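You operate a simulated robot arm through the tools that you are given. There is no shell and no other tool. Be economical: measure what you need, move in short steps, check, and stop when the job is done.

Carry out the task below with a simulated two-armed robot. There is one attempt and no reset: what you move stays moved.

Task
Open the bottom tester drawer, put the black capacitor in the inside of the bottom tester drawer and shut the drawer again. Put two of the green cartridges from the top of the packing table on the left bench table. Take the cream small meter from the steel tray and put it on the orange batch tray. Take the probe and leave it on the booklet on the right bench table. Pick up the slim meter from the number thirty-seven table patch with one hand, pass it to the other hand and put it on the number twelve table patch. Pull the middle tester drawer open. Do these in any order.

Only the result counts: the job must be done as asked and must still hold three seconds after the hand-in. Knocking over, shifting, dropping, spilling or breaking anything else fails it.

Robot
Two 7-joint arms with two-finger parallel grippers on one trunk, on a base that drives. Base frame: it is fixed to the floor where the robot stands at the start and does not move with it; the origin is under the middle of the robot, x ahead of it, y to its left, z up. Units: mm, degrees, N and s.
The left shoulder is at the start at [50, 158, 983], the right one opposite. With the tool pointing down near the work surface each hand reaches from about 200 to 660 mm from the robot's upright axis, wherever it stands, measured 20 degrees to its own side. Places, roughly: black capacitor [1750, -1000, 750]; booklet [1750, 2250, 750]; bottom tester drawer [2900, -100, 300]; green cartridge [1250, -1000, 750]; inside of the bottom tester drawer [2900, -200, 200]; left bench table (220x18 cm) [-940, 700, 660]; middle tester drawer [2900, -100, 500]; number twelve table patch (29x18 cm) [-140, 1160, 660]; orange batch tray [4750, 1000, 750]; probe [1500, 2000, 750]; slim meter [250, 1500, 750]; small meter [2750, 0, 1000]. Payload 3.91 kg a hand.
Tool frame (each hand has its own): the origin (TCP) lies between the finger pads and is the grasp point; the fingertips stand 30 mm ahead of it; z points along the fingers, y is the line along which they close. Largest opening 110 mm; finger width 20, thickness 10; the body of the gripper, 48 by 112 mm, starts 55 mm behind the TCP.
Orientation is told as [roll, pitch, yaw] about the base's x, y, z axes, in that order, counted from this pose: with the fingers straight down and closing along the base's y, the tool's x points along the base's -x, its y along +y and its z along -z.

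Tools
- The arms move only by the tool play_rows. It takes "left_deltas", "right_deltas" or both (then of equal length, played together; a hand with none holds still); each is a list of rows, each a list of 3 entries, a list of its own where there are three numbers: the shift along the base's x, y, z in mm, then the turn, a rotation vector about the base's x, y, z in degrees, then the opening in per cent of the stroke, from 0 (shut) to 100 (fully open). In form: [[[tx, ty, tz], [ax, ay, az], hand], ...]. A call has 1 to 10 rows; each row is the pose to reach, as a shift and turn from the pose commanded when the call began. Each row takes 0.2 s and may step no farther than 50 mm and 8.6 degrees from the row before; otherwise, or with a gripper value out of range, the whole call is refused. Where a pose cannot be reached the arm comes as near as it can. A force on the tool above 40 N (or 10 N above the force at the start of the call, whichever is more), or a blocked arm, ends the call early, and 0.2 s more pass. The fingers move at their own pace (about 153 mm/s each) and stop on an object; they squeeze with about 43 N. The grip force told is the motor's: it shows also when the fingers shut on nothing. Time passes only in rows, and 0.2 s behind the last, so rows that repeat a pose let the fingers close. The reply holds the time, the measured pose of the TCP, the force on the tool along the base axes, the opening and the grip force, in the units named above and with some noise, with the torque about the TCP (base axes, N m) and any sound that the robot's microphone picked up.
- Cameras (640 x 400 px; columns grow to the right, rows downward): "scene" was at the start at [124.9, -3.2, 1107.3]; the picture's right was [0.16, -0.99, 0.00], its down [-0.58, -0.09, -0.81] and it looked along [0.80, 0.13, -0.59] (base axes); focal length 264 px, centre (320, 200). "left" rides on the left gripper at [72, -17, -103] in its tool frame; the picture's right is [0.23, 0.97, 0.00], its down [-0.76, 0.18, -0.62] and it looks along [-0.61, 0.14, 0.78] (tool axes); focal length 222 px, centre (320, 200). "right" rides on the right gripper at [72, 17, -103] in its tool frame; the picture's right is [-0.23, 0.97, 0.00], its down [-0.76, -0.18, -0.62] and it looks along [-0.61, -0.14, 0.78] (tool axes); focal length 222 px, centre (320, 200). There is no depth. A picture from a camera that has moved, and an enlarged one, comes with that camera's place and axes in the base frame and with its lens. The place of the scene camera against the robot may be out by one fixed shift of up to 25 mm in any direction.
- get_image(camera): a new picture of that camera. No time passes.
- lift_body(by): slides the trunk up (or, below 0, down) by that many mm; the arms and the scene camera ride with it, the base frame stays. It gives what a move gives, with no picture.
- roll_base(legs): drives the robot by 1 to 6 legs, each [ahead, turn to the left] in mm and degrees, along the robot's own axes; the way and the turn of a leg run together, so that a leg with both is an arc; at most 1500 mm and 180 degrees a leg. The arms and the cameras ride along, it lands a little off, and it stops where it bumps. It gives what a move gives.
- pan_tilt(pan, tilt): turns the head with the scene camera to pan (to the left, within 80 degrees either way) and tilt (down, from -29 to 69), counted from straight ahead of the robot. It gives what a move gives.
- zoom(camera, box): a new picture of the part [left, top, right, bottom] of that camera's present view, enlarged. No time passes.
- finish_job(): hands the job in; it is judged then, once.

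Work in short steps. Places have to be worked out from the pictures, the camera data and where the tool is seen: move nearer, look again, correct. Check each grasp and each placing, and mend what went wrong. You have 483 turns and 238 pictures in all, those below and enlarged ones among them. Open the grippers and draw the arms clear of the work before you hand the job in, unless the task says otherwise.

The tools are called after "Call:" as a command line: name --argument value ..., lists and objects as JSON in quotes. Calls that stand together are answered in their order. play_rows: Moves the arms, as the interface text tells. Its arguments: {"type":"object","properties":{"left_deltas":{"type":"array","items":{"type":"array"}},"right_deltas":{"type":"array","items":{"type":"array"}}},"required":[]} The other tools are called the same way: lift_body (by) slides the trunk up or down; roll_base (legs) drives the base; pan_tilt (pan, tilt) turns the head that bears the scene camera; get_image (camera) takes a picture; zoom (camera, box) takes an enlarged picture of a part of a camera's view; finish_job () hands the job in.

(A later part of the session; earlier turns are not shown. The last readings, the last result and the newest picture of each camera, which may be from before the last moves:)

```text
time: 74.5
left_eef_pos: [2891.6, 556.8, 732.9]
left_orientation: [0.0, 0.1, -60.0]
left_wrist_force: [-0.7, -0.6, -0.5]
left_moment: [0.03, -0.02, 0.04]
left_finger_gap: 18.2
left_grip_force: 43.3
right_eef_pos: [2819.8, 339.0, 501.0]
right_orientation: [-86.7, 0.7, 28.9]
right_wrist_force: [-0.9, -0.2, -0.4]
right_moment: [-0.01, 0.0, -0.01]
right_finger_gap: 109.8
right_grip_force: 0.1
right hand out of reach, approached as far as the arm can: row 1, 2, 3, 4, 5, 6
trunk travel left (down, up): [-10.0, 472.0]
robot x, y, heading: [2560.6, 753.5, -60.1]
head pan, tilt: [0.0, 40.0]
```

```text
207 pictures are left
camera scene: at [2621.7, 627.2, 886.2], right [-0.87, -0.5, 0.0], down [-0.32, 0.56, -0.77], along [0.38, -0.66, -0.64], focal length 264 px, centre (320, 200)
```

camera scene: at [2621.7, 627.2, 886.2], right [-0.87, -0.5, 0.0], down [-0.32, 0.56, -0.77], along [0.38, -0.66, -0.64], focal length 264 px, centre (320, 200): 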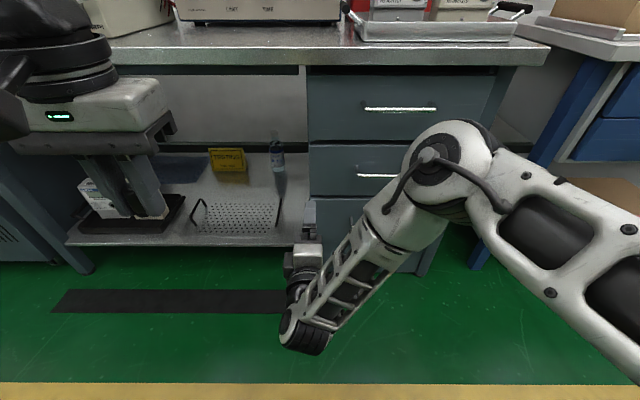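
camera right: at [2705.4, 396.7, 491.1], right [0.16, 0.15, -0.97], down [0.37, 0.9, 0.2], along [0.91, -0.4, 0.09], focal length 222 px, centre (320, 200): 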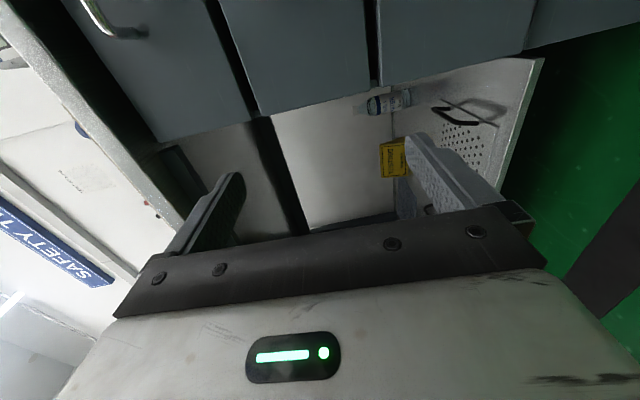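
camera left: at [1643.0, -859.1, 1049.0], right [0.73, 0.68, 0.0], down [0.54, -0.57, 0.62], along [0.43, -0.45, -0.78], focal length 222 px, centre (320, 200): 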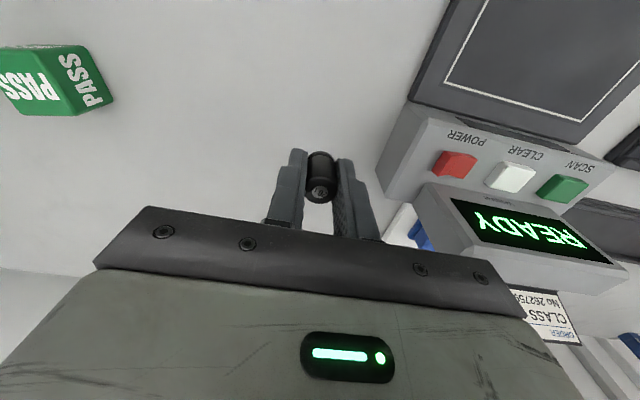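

The arm is in a bad branch. I unwind: rotate back toward fingers-down while moving right and up, then redo the turn farther forward.

Call:
play_rows --right_deltas '[[[-24, -5, 29], [6.7, -1.8, -4.9], 100], [[-49, -11, 57], [13.4, -3.6, -9.8], 100], [[-73, -16, 86], [20.1, -5.4, -14.7], 100], [[-97, -21, 115], [26.8, -7.2, -19.6], 100], [[-122, -27, 144], [33.5, -9, -24.5], 100], [[-146, -32, 172], [40.2, -10.8, -29.4], 100], [[-170, -38, 201], [46.9, -12.6, -34.3], 100], [[-195, -43, 230], [53.6, -14.4, -39.2], 100], [[-195, -43, 230], [60, -16.1, -43.9], 100]]'

Call:
get_image --camera "scene"

```text
time: 76.5
left_eef_pos: [2893.6, 556.3, 733.1]
left_orientation: [0.1, -0.1, -60.0]
left_wrist_force: [0.8, 0.0, -1.3]
left_moment: [-0.04, 0.0, -0.03]
left_finger_gap: 17.9
left_grip_force: 42.7
right_eef_pos: [2622.4, 290.2, 728.7]
right_orientation: [-30.2, -16.8, -27.4]
right_wrist_force: [0.0, 0.1, 0.4]
right_moment: [0.02, -0.02, -0.04]
right_finger_gap: 110.0
right_grip_force: 0.2
trunk travel left (down, up): [-10.0, 472.0]
robot x, y, heading: [2561.3, 754.0, -60.2]
head pan, tilt: [0.0, 40.0]
```

```text
206 pictures are left
camera scene: at [2621.7, 627.2, 886.2], right [-0.87, -0.5, 0.0], down [-0.32, 0.56, -0.77], along [0.38, -0.66, -0.64], focal length 264 px, centre (320, 200)
```

scene: 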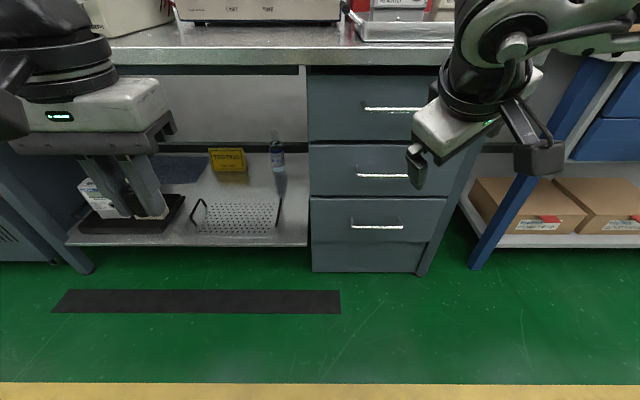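

Good configuration again. I move straight down and forward keeping the orientation, then rotate.

Call:
play_rows --right_deltas '[[[6, -10, -41], [0, 0, 0], 100], [[11, -20, -82], [0, 0, 0], 100], [[17, -29, -123], [0, 0, 0], 100], [[22, -39, -165], [0, 0, 0], 100], [[28, -49, -206], [0, 0, 0], 100], [[34, -58, -247], [0, 0, 0], 100], [[39, -68, -288], [0, 0, 0], 100], [[45, -78, -330], [0, 0, 0], 100]]'

Call:
play_rows --right_deltas '[[[2, -4, 0], [-6.7, 1.8, 4.9], 100], [[4, -8, 0], [-13.4, 3.6, 9.8], 100], [[7, -12, 0], [-20.1, 5.4, 14.7], 100], [[10, -16, 0], [-26.8, 7.2, 19.6], 100], [[12, -21, 0], [-33.5, 9.0, 24.5], 100], [[15, -26, 0], [-40.2, 10.8, 29.4], 100], [[17, -30, 0], [-46.9, 12.6, 34.3], 100], [[20, -35, 0], [-53.6, 14.4, 39.2], 100]]'

Call:
get_image --camera "scene"

```text
time: 78.3
left_eef_pos: [2891.2, 557.0, 731.9]
left_orientation: [0.0, 0.0, -60.0]
left_wrist_force: [-0.2, 0.0, -0.8]
left_moment: [-0.01, 0.0, 0.03]
left_finger_gap: 17.9
left_grip_force: 42.7
right_eef_pos: [2668.7, 213.0, 400.8]
right_orientation: [-30.2, -16.9, -27.5]
right_wrist_force: [0.5, 0.0, 0.7]
right_moment: [-0.01, 0.02, 0.0]
right_finger_gap: 110.2
right_grip_force: 0.0
trunk travel left (down, up): [-10.0, 472.0]
robot x, y, heading: [2564.0, 750.9, -60.1]
head pan, tilt: [0.0, 40.0]
```

```text
time: 80.1
left_eef_pos: [2891.8, 555.6, 732.8]
left_orientation: [0.0, 0.0, -60.0]
left_wrist_force: [0.2, 0.3, -1.1]
left_moment: [0.0, 0.0, -0.02]
left_finger_gap: 17.9
left_grip_force: 42.8
right_eef_pos: [2793.0, 225.9, 472.7]
right_orientation: [-80.1, -2.7, 19.9]
right_wrist_force: [0.3, 0.1, 0.1]
right_moment: [0.02, -0.04, 0.01]
right_finger_gap: 110.0
right_grip_force: 0.1
right hand out of reach, approached as far as the arm can: row 5, 6, 7, 8
trunk travel left (down, up): [-10.0, 472.0]
robot x, y, heading: [2560.1, 751.1, -60.1]
head pan, tilt: [0.0, 40.0]
```

```text
205 pictures are left
camera scene: at [2621.6, 627.1, 886.2], right [-0.87, -0.5, 0.0], down [-0.32, 0.56, -0.77], along [0.38, -0.66, -0.64], focal length 264 px, centre (320, 200)
```

scene: 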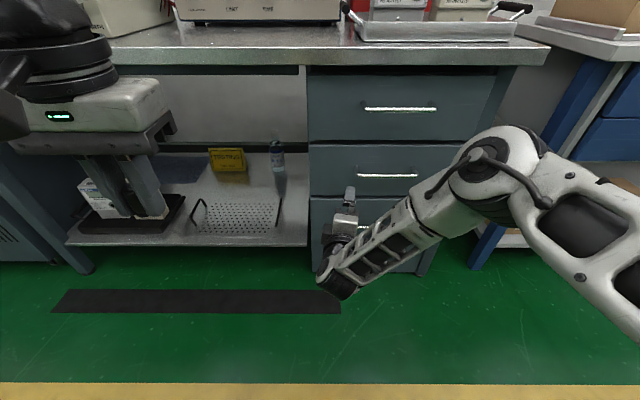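

Stretching the arm should allow the horizontal pose. I reverse the last turn, then extend forward ~100 mm before turning again.

Call:
play_rows --right_deltas '[[[-17, 0, -9], [6.7, -1.8, -4.9], 100], [[-34, 0, -18], [13.4, -3.6, -9.8], 100], [[-51, 0, -27], [20.1, -5.4, -14.7], 100], [[-68, 0, -36], [26.8, -7.2, -19.6], 100], [[-85, 0, -45], [33.5, -9.0, -24.5], 100], [[-102, 0, -54], [40.2, -10.8, -29.4], 100], [[-119, 0, -63], [46.9, -12.6, -34.3], 100]]'

Call:
play_rows --right_deltas '[[[12, -21, 0], [0, 0, 0], 100], [[25, -43, 0], [0, 0, 0], 100], [[37, -64, 0], [0, 0, 0], 100], [[50, -86, 0], [0, 0, 0], 100]]'

Call:
get_image --camera "scene"

```text
time: 81.7
left_eef_pos: [2891.4, 556.1, 733.4]
left_orientation: [0.1, 0.0, -59.9]
left_wrist_force: [0.4, 0.1, -0.3]
left_moment: [-0.03, -0.03, 0.02]
left_finger_gap: 18.2
left_grip_force: 43.5
right_eef_pos: [2677.6, 226.5, 409.8]
right_orientation: [-32.8, -14.1, -24.2]
right_wrist_force: [0.7, -0.1, -0.2]
right_moment: [0.0, 0.0, -0.01]
right_finger_gap: 110.0
right_grip_force: 0.1
trunk travel left (down, up): [-10.0, 472.0]
robot x, y, heading: [2558.1, 753.6, -59.9]
head pan, tilt: [0.0, 40.0]
```

```text
time: 82.7
left_eef_pos: [2891.1, 557.4, 732.5]
left_orientation: [0.0, 0.0, -60.0]
left_wrist_force: [-0.1, 0.1, -0.3]
left_moment: [-0.01, 0.01, -0.01]
left_finger_gap: 17.8
left_grip_force: 42.8
right_eef_pos: [2728.7, 138.4, 410.1]
right_orientation: [-32.9, -14.1, -23.9]
right_wrist_force: [0.5, -0.7, -0.3]
right_moment: [-0.02, -0.01, 0.02]
right_finger_gap: 109.9
right_grip_force: 0.0
trunk travel left (down, up): [-10.0, 472.0]
robot x, y, heading: [2563.1, 755.3, -59.9]
head pan, tilt: [0.0, 40.0]
```

```text
204 pictures are left
camera scene: at [2621.6, 627.2, 886.2], right [-0.87, -0.5, 0.0], down [-0.32, 0.56, -0.77], along [0.38, -0.66, -0.64], focal length 264 px, centre (320, 200)
```

scene: 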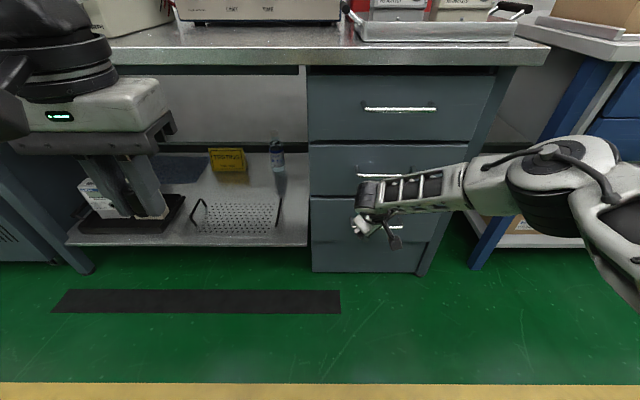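

Now at 617 ahead; I rotate the rest in place.

Call:
play_rows --right_deltas '[[[0, 0, 0], [-6.7, 1.8, 4.9], 100], [[0, 0, 0], [-13.4, 3.6, 9.8], 100], [[0, 0, 0], [-20.1, 5.4, 14.7], 100], [[0, 0, 0], [-26.8, 7.2, 19.6], 100], [[0, 0, 0], [-33.5, 9.0, 24.5], 100], [[0, 0, 0], [-40.2, 10.8, 29.4], 100], [[0, 0, 0], [-46.9, 12.6, 34.3], 100], [[0, 0, 0], [-53.6, 14.4, 39.2], 100]]'

Call:
get_image --camera "scene"

Call:
get_image --camera "right"

```text
time: 84.5
left_eef_pos: [2891.5, 556.8, 732.9]
left_orientation: [0.0, 0.0, -60.0]
left_wrist_force: [0.0, -0.2, 0.6]
left_moment: [0.03, -0.01, -0.02]
left_finger_gap: 17.9
left_grip_force: 42.6
right_eef_pos: [2817.1, 166.6, 472.2]
right_orientation: [-81.1, 0.9, 19.4]
right_wrist_force: [0.0, -0.5, 0.1]
right_moment: [0.0, 0.0, -0.01]
right_finger_gap: 110.0
right_grip_force: 0.1
right hand out of reach, approached as far as the arm can: row 6, 7, 8
trunk travel left (down, up): [-10.0, 472.0]
robot x, y, heading: [2554.5, 750.1, -60.1]
head pan, tilt: [0.0, 40.0]
```

```text
203 pictures are left
camera scene: at [2621.6, 627.0, 886.3], right [-0.87, -0.5, 0.0], down [-0.32, 0.56, -0.77], along [0.38, -0.66, -0.64], focal length 264 px, centre (320, 200)
```

scene: 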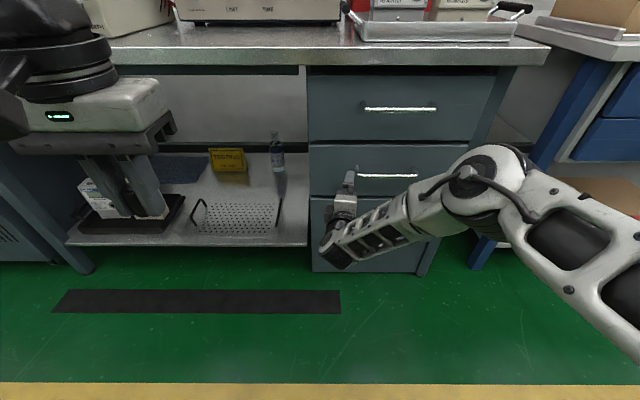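

```text
202 pictures are left
camera right: at [2713.6, 243.1, 472.6], right [0.15, 0.21, -0.97], down [0.53, 0.81, 0.26], along [0.84, -0.55, 0.01], focal length 222 px, centre (320, 200)
```

right: 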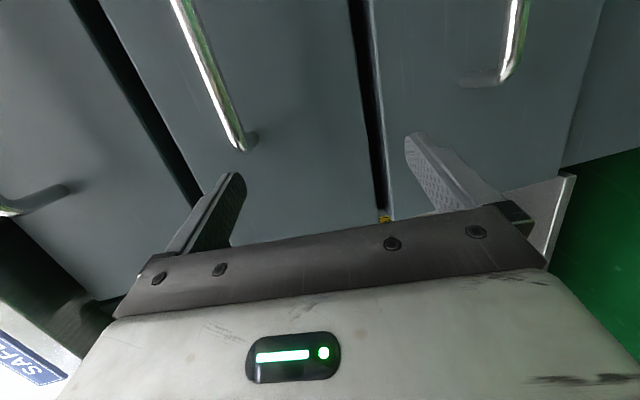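

The wrist limit keeps it from fully horizontal, so I'll use a ~55° forward-tilted approach (orientation ≈[-55,0,30]) instead, pre-positioned ~90 mm up-front of the bottom handle.

Call:
play_rows --right_deltas '[[[-21, -8, -22], [4.7, 2.2, 2.1], 100], [[-42, -16, -43], [9.4, 4.4, 4.2], 100], [[-62, -25, -65], [14.1, 6.6, 6.4], 100], [[-83, -33, -86], [18.8, 8.8, 8.5], 100], [[-104, -41, -108], [23.5, 11, 10.6], 100]]'

Call:
get_image --camera "right"

Call:
get_image --camera "scene"

```text
time: 84.9
left_eef_pos: [2890.9, 557.3, 734.3]
left_orientation: [0.1, -0.1, -60.0]
left_wrist_force: [-0.6, 0.4, -0.3]
left_moment: [0.02, 0.04, 0.02]
left_finger_gap: 17.8
left_grip_force: 42.3
right_eef_pos: [2805.4, 162.9, 460.2]
right_orientation: [-76.6, 1.3, 21.1]
right_wrist_force: [-9.3, 14.8, 10.3]
right_moment: [-1.28, -0.54, -0.28]
right_finger_gap: 110.0
right_grip_force: 0.1
right hand out of reach, approached as far as the arm can: row 1, 2
trunk travel left (down, up): [-10.0, 472.0]
robot x, y, heading: [2561.6, 750.8, -59.8]
head pan, tilt: [0.0, 40.0]
stopped in row 2 (right hand): the force on the tool passed its limit at 55 N (the readings are from after the stop); the commanded pose is now the measured one
```

```text
201 pictures are left
camera right: at [2700.5, 236.3, 470.3], right [0.11, 0.29, -0.95], down [0.51, 0.8, 0.3], along [0.85, -0.52, -0.06], focal length 222 px, centre (320, 200)
```

right: 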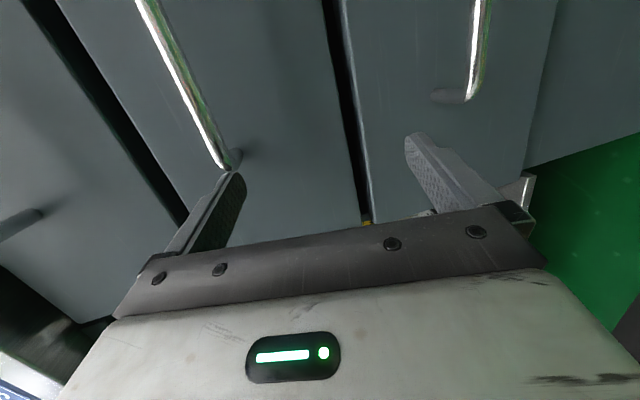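

```text
200 pictures are left
camera scene: at [2620.8, 628.7, 886.6], right [-0.87, -0.5, 0.0], down [-0.32, 0.56, -0.77], along [0.38, -0.66, -0.64], focal length 264 px, centre (320, 200)
```

scene: 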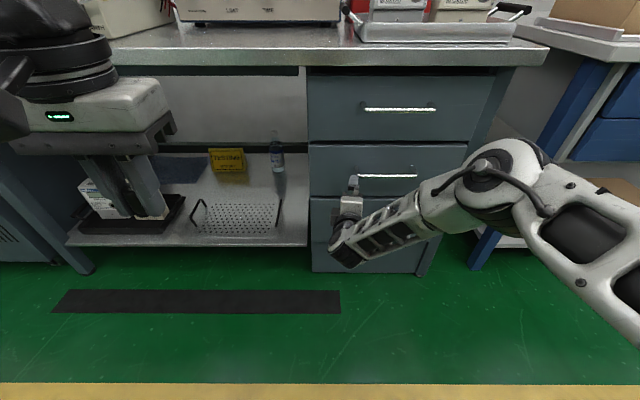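

A finger touched the middle handle's end (pushed harmlessly from the front). I back the base 80 mm clear before reorienting.

Call:
roll_base --legs '[[-80, 0]]'

Call:
play_rows --right_deltas '[[[-17, -4, -2], [6.7, -1.8, -4.9], 100], [[-34, -8, -4], [13.4, -3.6, -9.8], 100], [[-51, -12, -6], [20.1, -5.4, -14.7], 100], [[-68, -16, -8], [26.8, -7.2, -19.6], 100], [[-85, -20, -10], [33.5, -9.0, -24.5], 100], [[-100, -24, -10], [40.2, -10.8, -29.4], 100]]'

Call:
zoom --camera "scene" --box '[280, 60, 500, 280]'

```text
time: 86.0
left_eef_pos: [2851.0, 627.7, 732.7]
left_orientation: [0.0, -0.1, -60.0]
left_wrist_force: [0.8, 1.0, 0.0]
left_moment: [0.02, 0.02, -0.01]
left_finger_gap: 18.0
left_grip_force: 43.1
right_eef_pos: [2764.6, 232.6, 458.3]
right_orientation: [-76.0, 1.4, 21.2]
right_wrist_force: [0.4, -0.3, -0.1]
right_moment: [0.0, 0.04, 0.0]
right_finger_gap: 110.0
right_grip_force: 0.0
trunk travel left (down, up): [-10.0, 472.0]
robot x, y, heading: [2520.6, 824.8, -59.8]
head pan, tilt: [0.0, 40.0]
```

```text
time: 87.4
left_eef_pos: [2851.5, 626.8, 732.4]
left_orientation: [0.0, 0.0, -60.0]
left_wrist_force: [-0.7, 0.1, 0.7]
left_moment: [0.01, -0.03, -0.02]
left_finger_gap: 17.8
left_grip_force: 43.2
right_eef_pos: [2667.7, 208.5, 446.8]
right_orientation: [-37.0, -12.5, -13.6]
right_wrist_force: [0.3, -0.1, 0.6]
right_moment: [0.03, 0.01, -0.04]
right_finger_gap: 109.6
right_grip_force: 0.1
trunk travel left (down, up): [-10.0, 472.0]
robot x, y, heading: [2519.7, 823.5, -59.5]
head pan, tilt: [0.0, 40.0]
```

```text
1.82 times, centred on (390, 170) of scene
camera zoom: at [2581.2, 697.4, 886.2], right [-0.87, -0.5, 0.0], down [-0.32, 0.56, -0.77], along [0.38, -0.66, -0.64], focal length 479 px, centre (193, 254)
```

zoom: 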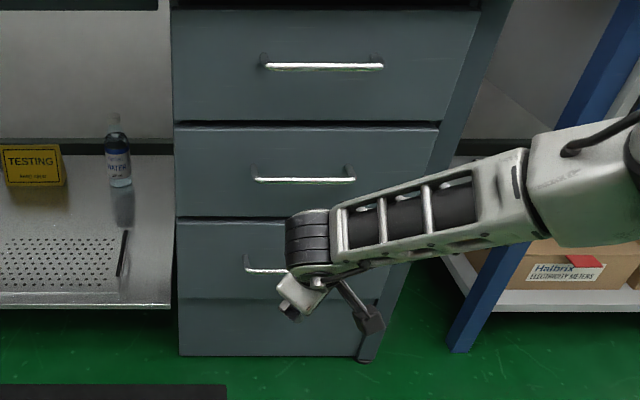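

Now I turn mostly in yaw toward [-45,0,30] in place.

Call:
play_rows --right_deltas '[[[0, 0, 0], [-1.65, 1.9, 7.1], 100], [[0, 0, 0], [-3.3, 3.8, 14.2], 100], [[0, 0, 0], [-4.95, 5.75, 21.2], 100], [[0, 0, 0], [-6.6, 7.7, 28.3], 100], [[0, 0, 0], [-8.25, 9.6, 35.4], 100], [[0, 0, 0], [-9.9, 11.5, 42.5], 100]]'

Call:
get_image --camera "right"

```text
time: 88.8
left_eef_pos: [2852.4, 627.3, 733.2]
left_orientation: [0.0, 0.1, -60.0]
left_wrist_force: [0.1, -0.3, -0.8]
left_moment: [-0.01, 0.0, 0.0]
left_finger_gap: 17.9
left_grip_force: 42.7
right_eef_pos: [2665.3, 209.3, 448.5]
right_orientation: [-45.1, 0.0, 30.2]
right_wrist_force: [0.3, -0.1, -0.3]
right_moment: [0.01, 0.02, 0.0]
right_finger_gap: 110.0
right_grip_force: 0.2
trunk travel left (down, up): [-10.0, 472.0]
robot x, y, heading: [2519.8, 822.4, -59.9]
head pan, tilt: [0.0, 40.0]
```

```text
198 pictures are left
camera right: at [2559.6, 247.3, 510.0], right [-0.15, 0.71, -0.69], down [0.5, 0.66, 0.56], along [0.85, -0.26, -0.45], focal length 222 px, centre (320, 200)
```

right: 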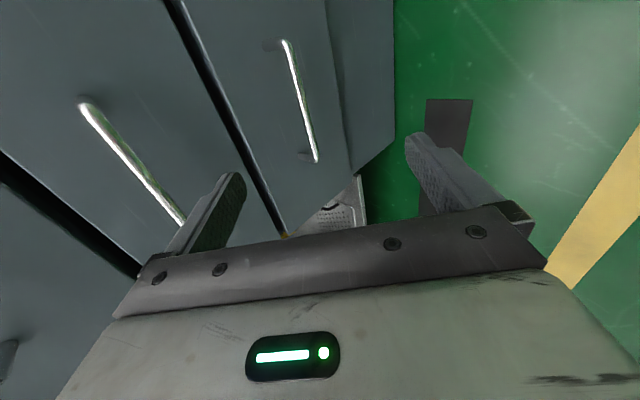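

Orientation [-45,0,30] reached, and the bottom handle is seen around (2762,66,318). I tilt 12° more and approach to ~80 mm from it.

Call:
play_rows --right_deltas '[[[15, -20, -22], [-3, -1.7, 0], 100], [[31, -41, -45], [-6, -3.5, 0], 100], [[46, -62, -67], [-8, -4.7, 0], 100], [[62, -83, -90], [-10.4, -6, 0], 100]]'

Call:
get_image --camera "right"

Call:
zoom --camera "scene" --box '[280, 60, 500, 280]'

```text
time: 89.8
left_eef_pos: [2851.9, 627.7, 733.4]
left_orientation: [0.0, -0.1, -60.0]
left_wrist_force: [-1.6, 0.6, 0.3]
left_moment: [-0.03, -0.01, 0.03]
left_finger_gap: 18.1
left_grip_force: 43.5
right_eef_pos: [2726.0, 120.1, 364.6]
right_orientation: [-57.6, 0.4, 29.7]
right_wrist_force: [-4.7, -9.7, 9.0]
right_moment: [0.92, 0.11, 0.57]
right_finger_gap: 110.2
right_grip_force: 0.0
trunk travel left (down, up): [-10.0, 472.0]
robot x, y, heading: [2520.8, 820.5, -60.1]
head pan, tilt: [0.0, 40.0]
```

```text
197 pictures are left
camera right: at [2614.9, 168.9, 407.6], right [-0.07, 0.56, -0.82], down [0.45, 0.75, 0.48], along [0.89, -0.34, -0.3], focal length 222 px, centre (320, 200)
```

right: 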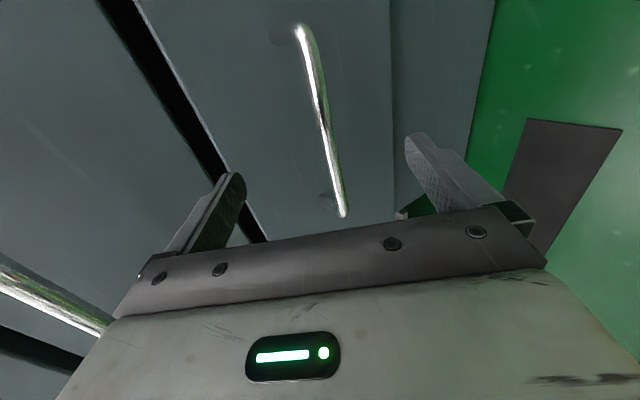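

```text
1.82 times, centred on (390, 170) of scene
camera zoom: at [2580.9, 698.2, 886.5], right [-0.87, -0.5, 0.0], down [-0.32, 0.56, -0.77], along [0.38, -0.66, -0.64], focal length 479 px, centre (193, 254)
```

zoom: 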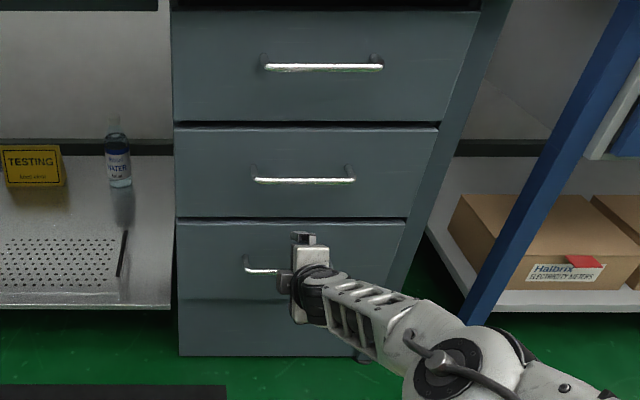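

A ~14 N force appears; I back off 15 mm along the approach to see whether it vanishes.

Call:
play_rows --right_deltas '[[[-6, 11, 8], [0, 0, 0], 100], [[-6, 11, 8], [0, 0, 0], 100]]'

Call:
zoom --camera "right" --box '[100, 0, 580, 300]'

```text
time: 90.4
left_eef_pos: [2851.2, 626.6, 732.6]
left_orientation: [-0.1, -0.1, -60.0]
left_wrist_force: [0.0, 0.2, 0.4]
left_moment: [0.01, 0.02, 0.0]
left_finger_gap: 18.1
left_grip_force: 43.1
right_eef_pos: [2723.3, 136.6, 368.0]
right_orientation: [-57.2, 0.2, 30.1]
right_wrist_force: [-0.2, 1.3, 0.2]
right_moment: [-0.02, 0.02, -0.01]
right_finger_gap: 110.0
right_grip_force: 0.0
trunk travel left (down, up): [-10.0, 472.0]
robot x, y, heading: [2520.8, 821.1, -59.8]
head pan, tilt: [0.0, 40.0]
```

```text
1.33 times, centred on (340, 150) of right
camera zoom: at [2611.3, 185.3, 409.8], right [-0.07, 0.57, -0.82], down [0.45, 0.75, 0.49], along [0.89, -0.33, -0.31], focal length 296 px, centre (293, 267)
```

zoom: 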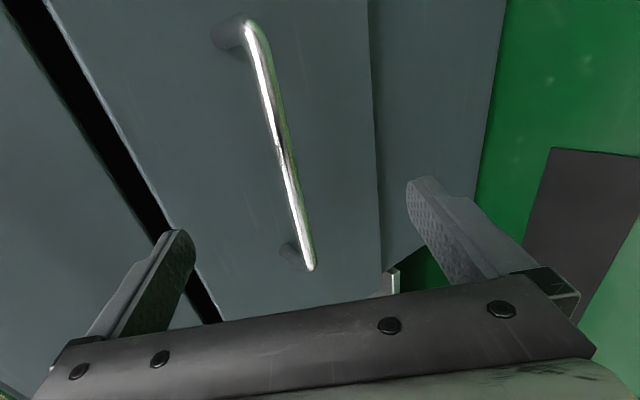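

Contact was the open upper finger against the drawer face. I close to 45% and advance along the approach direction.

Call:
play_rows --right_deltas '[[[0, 0, 0], [0, 0, 0], 45], [[0, 0, 0], [0, 0, 0], 45], [[7, -14, -10], [0, 0, 0], 45], [[14, -28, -19], [0, 0, 0], 45]]'

Call:
get_image --camera "right"

```text
time: 91.4
left_eef_pos: [2850.5, 627.2, 732.7]
left_orientation: [0.0, 0.0, -60.0]
left_wrist_force: [-0.2, 0.7, 0.3]
left_moment: [-0.02, 0.01, -0.03]
left_finger_gap: 17.9
left_grip_force: 42.7
right_eef_pos: [2727.2, 125.4, 360.6]
right_orientation: [-57.0, 0.1, 30.1]
right_wrist_force: [0.1, 0.7, 0.0]
right_moment: [-0.04, 0.01, -0.01]
right_finger_gap: 49.3
right_grip_force: 0.1
right hand out of reach, approached as far as the arm can: row 3, 4
trunk travel left (down, up): [-10.0, 472.0]
robot x, y, heading: [2525.8, 820.6, -59.9]
head pan, tilt: [0.0, 40.0]
```

```text
194 pictures are left
camera right: at [2617.2, 173.5, 402.4], right [-0.07, 0.57, -0.82], down [0.45, 0.75, 0.49], along [0.89, -0.33, -0.31], focal length 222 px, centre (320, 200)
```

right: 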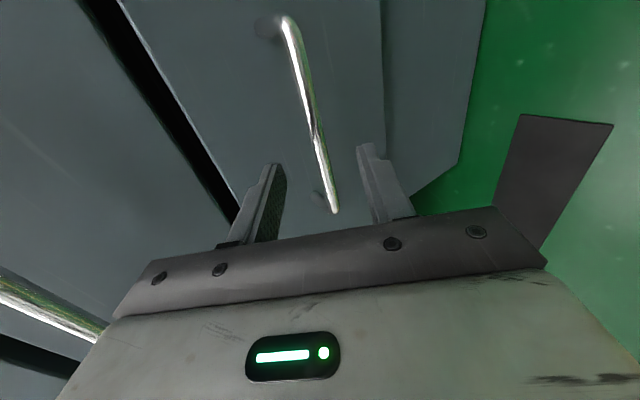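

The arm is at full stretch, so I roll 18 mm forward and finish with the arm.

Call:
roll_base --legs '[[18, 0]]'

Call:
get_image --camera "right"

```text
time: 92.2
left_eef_pos: [2859.6, 612.9, 732.6]
left_orientation: [0.0, 0.0, -60.0]
left_wrist_force: [0.4, -0.1, -0.1]
left_moment: [0.02, -0.02, 0.01]
left_finger_gap: 17.9
left_grip_force: 43.1
right_eef_pos: [2737.2, 110.2, 359.6]
right_orientation: [-57.0, 0.2, 30.1]
right_wrist_force: [-0.2, 0.5, 0.6]
right_moment: [0.0, -0.01, -0.03]
right_finger_gap: 49.4
right_grip_force: 0.0
trunk travel left (down, up): [-10.0, 472.0]
robot x, y, heading: [2531.3, 807.9, -60.5]
head pan, tilt: [0.0, 40.0]
```

```text
193 pictures are left
camera right: at [2626.1, 158.4, 402.5], right [-0.07, 0.57, -0.82], down [0.45, 0.75, 0.49], along [0.89, -0.33, -0.31], focal length 222 px, centre (320, 200)
```

right: 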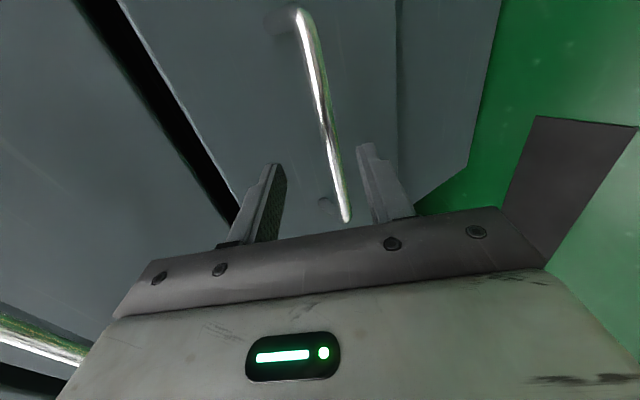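

Bar is ~18 mm ahead of the tips and between them. Roll 13 mm more, then arm finishing move and close.

Call:
roll_base --legs '[[13, 0]]'

Call:
play_rows --right_deltas '[[[3, -5, -9], [0, 0, 0], 45], [[6, -9, -18], [0, 0, 0], 45], [[8, -13, -25], [0, 0, 0], 45]]'

Call:
get_image --camera "right"

```text
time: 92.9
left_eef_pos: [2866.9, 600.6, 733.2]
left_orientation: [-0.1, 0.0, -60.0]
left_wrist_force: [-0.2, 0.9, 0.2]
left_moment: [0.02, -0.01, -0.04]
left_finger_gap: 18.0
left_grip_force: 43.0
right_eef_pos: [2743.5, 98.1, 360.4]
right_orientation: [-57.0, 0.1, 30.0]
right_wrist_force: [0.2, 0.5, 0.4]
right_moment: [-0.01, 0.03, 0.01]
right_finger_gap: 49.5
right_grip_force: 0.1
trunk travel left (down, up): [-10.0, 472.0]
robot x, y, heading: [2534.0, 797.8, -60.3]
head pan, tilt: [0.0, 40.0]
```

```text
time: 93.7
left_eef_pos: [2867.0, 601.4, 732.9]
left_orientation: [-0.1, 0.0, -60.1]
left_wrist_force: [0.8, 0.7, 0.0]
left_moment: [0.03, 0.02, -0.02]
left_finger_gap: 17.9
left_grip_force: 42.8
right_eef_pos: [2743.2, 98.6, 359.6]
right_orientation: [-56.9, 0.1, 30.0]
right_wrist_force: [0.5, -0.3, 0.9]
right_moment: [0.02, 0.01, -0.01]
right_finger_gap: 49.8
right_grip_force: 0.1
right hand out of reach, approached as far as the arm can: row 1, 2, 3
trunk travel left (down, up): [-10.0, 472.0]
robot x, y, heading: [2534.3, 797.7, -60.1]
head pan, tilt: [0.0, 40.0]
```

```text
192 pictures are left
camera right: at [2632.3, 147.3, 402.5], right [-0.07, 0.57, -0.82], down [0.45, 0.75, 0.49], along [0.89, -0.33, -0.31], focal length 222 px, centre (320, 200)
```

right: 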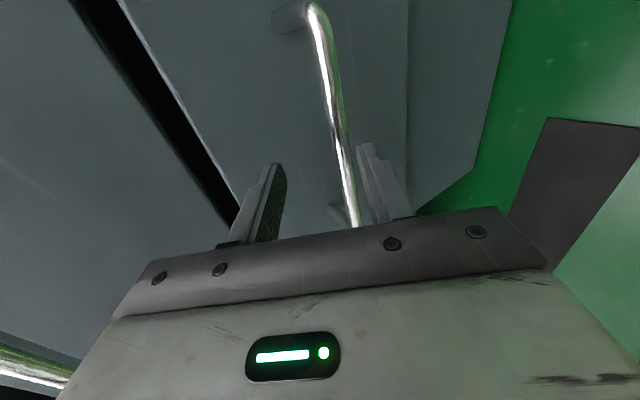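

Reach exhausted; I pull the arm back 70 mm, roll the base 70 mm forward, and lower the trunk 10 mm.

Call:
play_rows --right_deltas '[[[-17, 30, 0], [0, 0, 0], 45], [[-35, 60, 0], [0, 0, 0], 45]]'

Call:
lift_body --by -9

Call:
roll_base --legs '[[60, 0]]'

Call:
get_image --camera "right"

```text
time: 94.3
left_eef_pos: [2867.1, 601.9, 732.2]
left_orientation: [0.0, 0.1, -60.0]
left_wrist_force: [0.7, -0.3, -0.4]
left_moment: [0.06, 0.01, 0.0]
left_finger_gap: 18.4
left_grip_force: 43.0
right_eef_pos: [2742.6, 138.9, 363.6]
right_orientation: [-56.3, 0.1, 29.5]
right_wrist_force: [-0.3, -0.7, -0.3]
right_moment: [-0.01, -0.03, 0.0]
right_finger_gap: 49.5
right_grip_force: 0.1
right hand out of reach, approached as far as the arm can: row 1, 2
trunk travel left (down, up): [-10.0, 472.0]
robot x, y, heading: [2536.6, 795.0, -59.9]
head pan, tilt: [0.0, 40.0]
```

```text
time: 94.9
left_eef_pos: [2867.0, 600.6, 723.8]
left_orientation: [0.0, 0.1, -60.0]
left_wrist_force: [0.1, -0.5, -0.1]
left_moment: [0.0, -0.03, -0.01]
left_finger_gap: 17.9
left_grip_force: 42.8
right_eef_pos: [2742.2, 137.7, 354.6]
right_orientation: [-56.3, 0.1, 29.5]
right_wrist_force: [-0.1, 0.3, -0.7]
right_moment: [0.0, -0.01, 0.01]
right_finger_gap: 49.6
right_grip_force: 0.1
trunk travel left (down, up): [-1.0, 481.0]
robot x, y, heading: [2535.4, 796.1, -60.0]
head pan, tilt: [0.0, 40.0]
```

```text
time: 95.9
left_eef_pos: [2892.9, 555.3, 723.1]
left_orientation: [0.1, 0.0, -60.1]
left_wrist_force: [-0.1, 0.5, 0.0]
left_moment: [0.0, 0.0, -0.02]
left_finger_gap: 18.0
left_grip_force: 43.1
right_eef_pos: [2769.0, 95.9, 352.6]
right_orientation: [-56.2, 0.1, 29.3]
right_wrist_force: [-9.5, 12.6, 11.8]
right_moment: [-0.66, -0.42, 0.0]
right_finger_gap: 49.8
right_grip_force: 0.3
trunk travel left (down, up): [-1.0, 481.0]
robot x, y, heading: [2562.1, 748.9, -60.5]
head pan, tilt: [0.0, 40.0]
stopped in leg 1: the force on the tool passed its limit at 161 N (the readings are from after the stop); the commanded pose is now the measured one
```

```text
191 pictures are left
camera right: at [2657.7, 144.9, 397.1], right [-0.07, 0.58, -0.81], down [0.46, 0.74, 0.49], along [0.89, -0.34, -0.32], focal length 222 px, centre (320, 200)
```

right: 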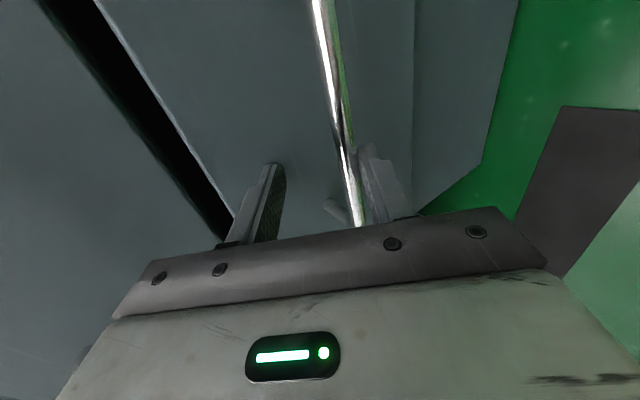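

The roll stopped with contact. The bar appears to pass between the finger tips; I try closing the fingers and watch the gap.

Call:
play_rows --right_deltas '[[[0, 0, 0], [0, 0, 0], 30], [[0, 0, 0], [0, 0, 0], 10], [[0, 0, 0], [0, 0, 0], 0], [[0, 0, 0], [0, 0, 0], 0]]'

Call:
get_image --camera "right"

```text
time: 96.9
left_eef_pos: [2893.0, 553.1, 721.2]
left_orientation: [0.3, 0.3, -60.0]
left_wrist_force: [-0.4, 0.1, -0.1]
left_moment: [0.0, -0.06, 0.01]
left_finger_gap: 18.1
left_grip_force: 42.7
right_eef_pos: [2764.0, 103.7, 338.4]
right_orientation: [-54.4, 0.1, 29.6]
right_wrist_force: [-18.7, 13.7, -30.1]
right_moment: [0.35, 0.42, 0.3]
right_finger_gap: 11.6
right_grip_force: 45.0
trunk travel left (down, up): [-1.0, 481.0]
robot x, y, heading: [2563.1, 748.7, -60.1]
head pan, tilt: [0.0, 40.0]
```

```text
190 pictures are left
camera right: at [2654.1, 150.5, 384.2], right [-0.08, 0.6, -0.79], down [0.46, 0.73, 0.51], along [0.88, -0.33, -0.34], focal length 222 px, centre (320, 200)
```

right: 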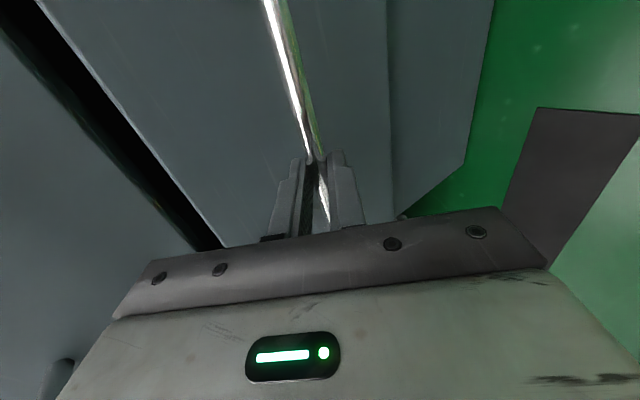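

Bar is gripped (gap 11.6 mm) but the hand is strained; I shift the command to relax it.

Call:
play_rows --right_deltas '[[[-3, 4, -6], [0, 0, 0], 0], [[-5, 7, -13], [1, 0.5, 0], 0]]'

```text
time: 97.5
left_eef_pos: [2894.2, 554.5, 723.5]
left_orientation: [0.2, 0.2, -60.0]
left_wrist_force: [0.3, -0.1, 0.3]
left_moment: [-0.05, -0.01, -0.02]
left_finger_gap: 18.0
left_grip_force: 42.9
right_eef_pos: [2763.9, 103.4, 338.3]
right_orientation: [-54.8, 0.1, 29.3]
right_wrist_force: [-7.6, 7.2, -11.9]
right_moment: [-0.14, 0.62, -0.05]
right_finger_gap: 11.8
right_grip_force: 44.9
trunk travel left (down, up): [-1.0, 481.0]
robot x, y, heading: [2559.5, 745.7, -60.2]
head pan, tilt: [0.0, 40.0]
```

Forces are relaxed. Now I pull by rolling the base back in small legs.

Call:
roll_base --legs '[[-60, 0]]'

Call:
get_image --camera "scene"

```text
time: 98.5
left_eef_pos: [2864.0, 606.9, 722.7]
left_orientation: [0.1, 0.2, -60.0]
left_wrist_force: [-0.8, -0.8, -0.4]
left_moment: [0.02, 0.02, -0.04]
left_finger_gap: 18.0
left_grip_force: 42.8
right_eef_pos: [2733.3, 155.4, 337.5]
right_orientation: [-54.9, 0.0, 29.5]
right_wrist_force: [3.9, 4.0, -13.5]
right_moment: [-0.17, 0.55, -0.14]
right_finger_gap: 11.7
right_grip_force: 45.3
trunk travel left (down, up): [-1.0, 481.0]
robot x, y, heading: [2533.3, 802.7, -60.1]
head pan, tilt: [0.0, 40.0]
```

```text
189 pictures are left
camera scene: at [2592.8, 676.7, 877.0], right [-0.87, -0.5, 0.0], down [-0.32, 0.56, -0.77], along [0.38, -0.66, -0.64], focal length 264 px, centre (320, 200)
```

scene: 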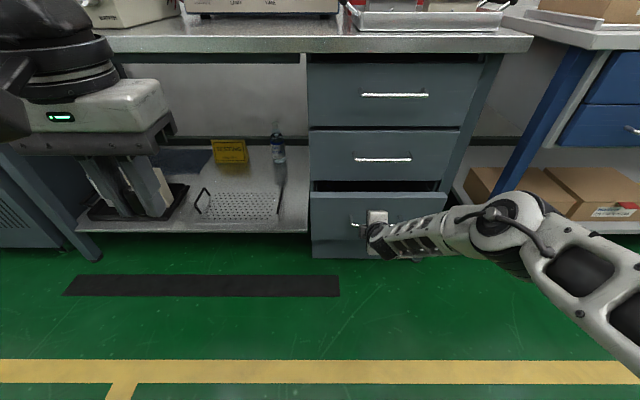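

The drawer follows. I roll back another 150 mm.

Call:
roll_base --legs '[[-80, 0], [-80, 0]]'

Call:
get_image --camera "scene"

```text
time: 100.2
left_eef_pos: [2784.4, 744.1, 723.1]
left_orientation: [0.1, 0.2, -60.1]
left_wrist_force: [-0.6, -1.1, 0.4]
left_moment: [-0.02, 0.01, 0.01]
left_finger_gap: 17.9
left_grip_force: 43.2
right_eef_pos: [2654.4, 295.0, 337.2]
right_orientation: [-54.7, 0.0, 29.5]
right_wrist_force: [1.0, 2.1, -7.0]
right_moment: [-0.14, 0.4, 0.1]
right_finger_gap: 11.8
right_grip_force: 44.6
trunk travel left (down, up): [-1.0, 481.0]
robot x, y, heading: [2453.9, 942.6, -60.2]
head pan, tilt: [0.0, 40.0]
```

```text
188 pictures are left
camera scene: at [2512.9, 815.7, 877.1], right [-0.87, -0.5, 0.0], down [-0.32, 0.56, -0.77], along [0.38, -0.66, -0.64], focal length 264 px, centre (320, 200)
```

scene: 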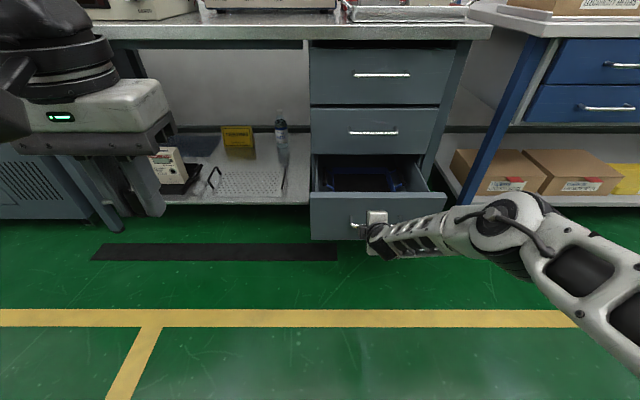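

Drawer is open ~220 mm. I release the handle and retreat along the approach direction.

Call:
play_rows --right_deltas '[[[0, 0, 0], [0, 0, 0], 45], [[0, 0, 0], [0, 0, 0], 45], [[-9, 15, 11], [0, 0, 0], 45], [[-17, 29, 23], [0, 0, 0], 45], [[-26, 44, 34], [0, 0, 0], 45], [[-34, 58, 46], [0, 0, 0], 45]]'

Call:
get_image --camera "right"

```text
time: 101.6
left_eef_pos: [2783.3, 744.4, 722.7]
left_orientation: [0.1, 0.0, -60.0]
left_wrist_force: [0.4, 0.5, -0.5]
left_moment: [0.01, -0.03, 0.01]
left_finger_gap: 18.1
left_grip_force: 42.9
right_eef_pos: [2633.7, 381.7, 368.7]
right_orientation: [-53.7, 0.5, 28.1]
right_wrist_force: [-0.9, -0.3, 0.4]
right_moment: [0.03, -0.02, 0.01]
right_finger_gap: 49.4
right_grip_force: 0.1
right hand out of reach, approached as far as the arm can: row 3, 4, 5, 6
trunk travel left (down, up): [-1.0, 481.0]
robot x, y, heading: [2448.1, 939.8, -60.3]
head pan, tilt: [0.0, 40.0]
```

```text
187 pictures are left
camera right: at [2525.3, 431.7, 416.1], right [-0.08, 0.61, -0.79], down [0.49, 0.71, 0.51], along [0.87, -0.35, -0.36], focal length 222 px, centre (320, 200)
```

right: 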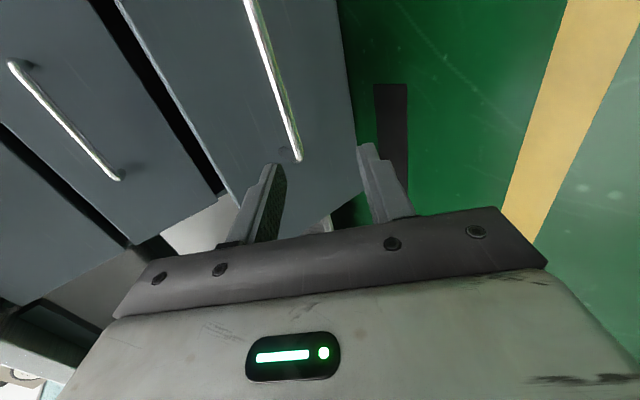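

I swing the right arm up and clear (same unwinding as before) and check the drawer.

Call:
play_rows --right_deltas '[[[-24, -2, 29], [6.7, -1.8, -4.9], 45], [[-49, -4, 57], [13.4, -3.6, -9.8], 45], [[-73, -6, 86], [20.1, -5.4, -14.7], 45], [[-97, -8, 115], [26.8, -7.2, -19.6], 45], [[-122, -10, 150], [33.5, -9, -24.5], 45], [[-146, -10, 190], [40.2, -10.8, -29.4], 45], [[-170, -10, 230], [46.9, -12.6, -34.3], 45], [[-195, -10, 270], [53.6, -14.4, -39.2], 45], [[-205, -10, 300], [60, -16.1, -43.9], 45]]'

Call:
get_image --camera "scene"

```text
time: 103.6
left_eef_pos: [2782.9, 744.6, 723.3]
left_orientation: [0.3, 0.3, -60.0]
left_wrist_force: [0.2, -1.5, -0.7]
left_moment: [0.11, 0.0, -0.02]
left_finger_gap: 18.4
left_grip_force: 43.6
right_eef_pos: [2436.7, 405.5, 620.7]
right_orientation: [1.8, -14.6, -26.5]
right_wrist_force: [1.3, -2.0, 9.6]
right_moment: [0.24, 0.28, 0.01]
right_finger_gap: 49.5
right_grip_force: 0.1
right hand out of reach, approached as far as the arm can: row 7, 8, 9
trunk travel left (down, up): [-1.0, 481.0]
robot x, y, heading: [2452.3, 937.3, -60.1]
head pan, tilt: [0.0, 40.0]
```

```text
186 pictures are left
camera scene: at [2512.6, 815.2, 876.9], right [-0.87, -0.5, 0.0], down [-0.32, 0.56, -0.77], along [0.38, -0.66, -0.64], focal length 264 px, centre (320, 200)
```

scene: 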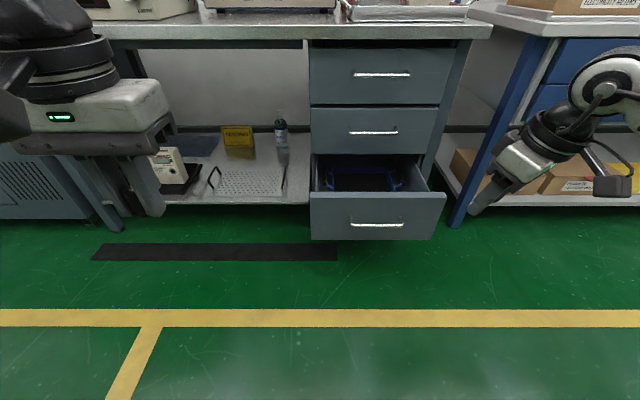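

Right arm is clear and drawer stays open. I zoom into the drawer and turn the right hand fully down.

Call:
play_rows --right_deltas '[[[10, 20, 10], [0, 0, 0], 45], [[10, 20, 10], [0, 0, 0], 45]]'

Call:
zoom --camera "scene" --box '[290, 130, 460, 250]'

```text
time: 104.2
left_eef_pos: [2782.5, 745.1, 723.0]
left_orientation: [0.2, 0.2, -60.1]
left_wrist_force: [0.0, -0.6, 0.5]
left_moment: [0.01, -0.01, 0.01]
left_finger_gap: 17.9
left_grip_force: 43.1
right_eef_pos: [2453.1, 422.7, 650.1]
right_orientation: [1.3, -18.3, -26.6]
right_wrist_force: [-0.3, 0.2, -0.1]
right_moment: [-0.02, -0.02, 0.02]
right_finger_gap: 49.5
right_grip_force: 0.1
trunk travel left (down, up): [-1.0, 481.0]
robot x, y, heading: [2451.4, 940.0, -60.1]
head pan, tilt: [0.0, 40.0]
```

```text
3.33 times, centred on (375, 190) of scene
camera zoom: at [2512.7, 816.2, 877.2], right [-0.87, -0.5, 0.0], down [-0.32, 0.56, -0.77], along [0.38, -0.66, -0.64], focal length 878 px, centre (137, 233)
```

zoom: 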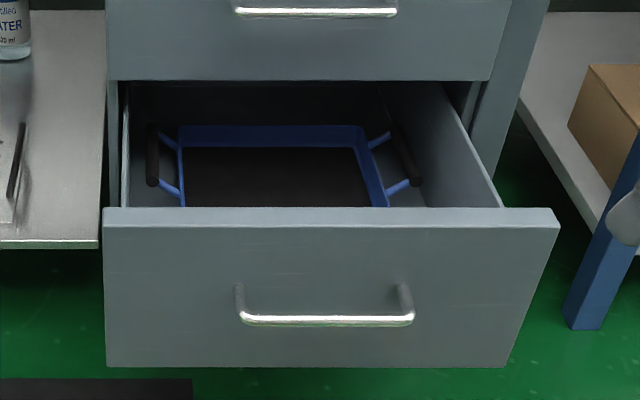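

A blue tray lies inside the drawer. I turn right 22° and roll ~280 mm so the drawer interior comes under the left hand.

Call:
roll_base --legs '[[0, -22], [270, 0]]'

Call:
pan_tilt --pan 5 --tilt 58

Call:
get_image --camera "scene"

```text
time: 107.3
left_eef_pos: [2717.6, 356.3, 723.7]
left_orientation: [0.2, 0.2, -82.6]
left_wrist_force: [0.3, -0.1, -1.0]
left_moment: [-0.02, 0.02, 0.01]
left_finger_gap: 17.9
left_grip_force: 43.1
right_eef_pos: [2288.9, 184.6, 650.9]
right_orientation: [1.3, -18.3, -49.2]
right_wrist_force: [0.3, -0.5, 0.2]
right_moment: [-0.03, 0.0, -0.01]
right_finger_gap: 49.3
right_grip_force: 0.0
trunk travel left (down, up): [-1.0, 481.0]
robot x, y, heading: [2484.5, 663.0, -82.8]
head pan, tilt: [0.0, 40.0]
```

```text
time: 108.2
left_eef_pos: [2716.2, 357.3, 723.1]
left_orientation: [0.2, 0.1, -82.6]
left_wrist_force: [0.6, -0.1, -0.2]
left_moment: [0.0, 0.02, 0.0]
left_finger_gap: 18.1
left_grip_force: 43.0
right_eef_pos: [2287.7, 184.8, 650.6]
right_orientation: [1.2, -18.3, -49.3]
right_wrist_force: [0.4, 0.4, 0.5]
right_moment: [-0.02, -0.01, 0.0]
right_finger_gap: 49.5
right_grip_force: 0.1
trunk travel left (down, up): [-1.0, 481.0]
robot x, y, heading: [2488.1, 661.0, -82.5]
head pan, tilt: [5.0, 58.0]
```

```text
184 pictures are left
camera scene: at [2505.3, 541.0, 852.9], right [-0.98, -0.21, 0.0], down [-0.18, 0.83, -0.53], along [0.11, -0.52, -0.85], focal length 264 px, centre (320, 200)
```

scene: 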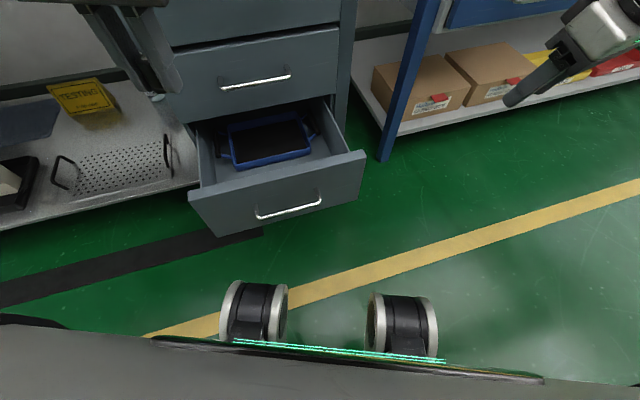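

Call:
zoom --camera "scene" --box '[170, 80, 390, 240]'

```text
2.50 times, centred on (280, 160) of scene
camera zoom: at [2505.3, 541.0, 852.9], right [-0.98, -0.21, 0.0], down [-0.18, 0.83, -0.53], along [0.11, -0.52, -0.85], focal length 659 px, centre (420, 300)
```

zoom: 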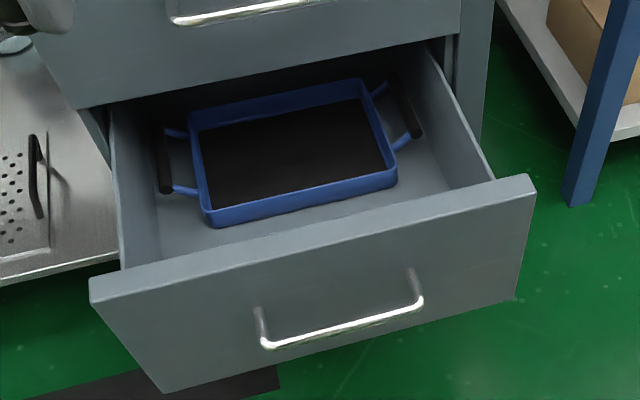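

Rework shows a free floor strip ~170 mm deep between front panel and tray. I bring the left hand over that strip, aligned with the desk (yaw -60°), at height, then look.

Call:
play_rows --left_deltas '[[[1, -40, -20], [0, 0, 5], 0], [[3, -80, -40], [0, 0, 10], 0], [[4, -120, -60], [0, 0, 15], 0], [[6, -160, -80], [0, 0, 20], 0], [[7, -195, -100], [0, 0, 22.5], 0]]'

Call:
get_image --camera "left"

Call:
get_image --camera "scene"

```text
time: 109.3
left_eef_pos: [2725.0, 160.8, 624.1]
left_orientation: [0.0, 0.1, -60.1]
left_wrist_force: [-0.3, 0.6, 0.0]
left_moment: [0.03, 0.03, 0.0]
left_finger_gap: 17.8
left_grip_force: 42.9
right_eef_pos: [2288.8, 183.7, 651.2]
right_orientation: [1.2, -18.3, -49.2]
right_wrist_force: [-0.1, 0.7, 0.8]
right_moment: [0.02, 0.0, -0.01]
right_finger_gap: 49.7
right_grip_force: 0.0
trunk travel left (down, up): [-1.0, 481.0]
robot x, y, heading: [2491.7, 661.5, -82.7]
head pan, tilt: [5.0, 58.0]
```

```text
182 pictures are left
camera left: at [2674.9, 214.8, 727.5], right [0.73, 0.68, 0.0], down [0.53, -0.57, 0.62], along [0.43, -0.45, -0.78], focal length 222 px, centre (320, 200)
```

left: 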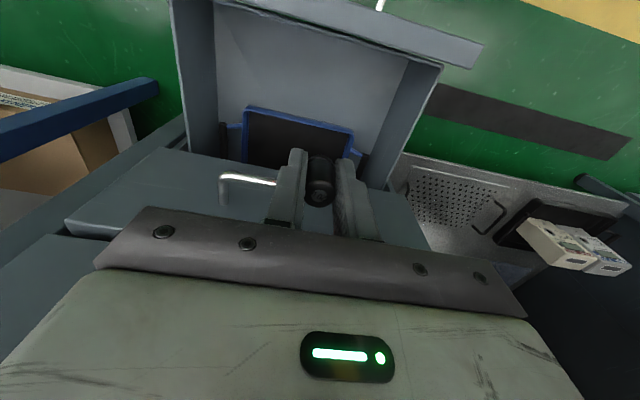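

```text
181 pictures are left
camera scene: at [2505.3, 541.1, 852.9], right [-0.98, -0.21, 0.0], down [-0.18, 0.83, -0.53], along [0.11, -0.52, -0.85], focal length 264 px, centre (320, 200)
```

scene: 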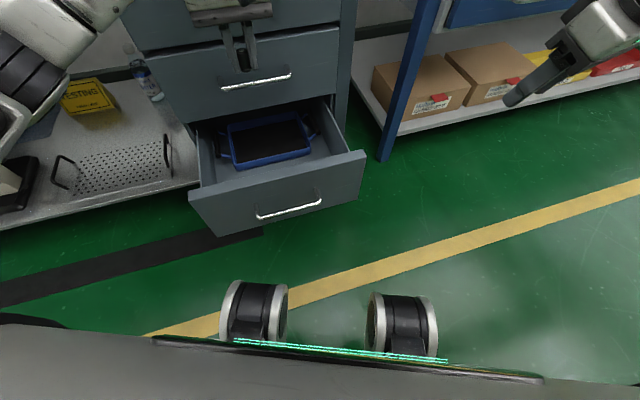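

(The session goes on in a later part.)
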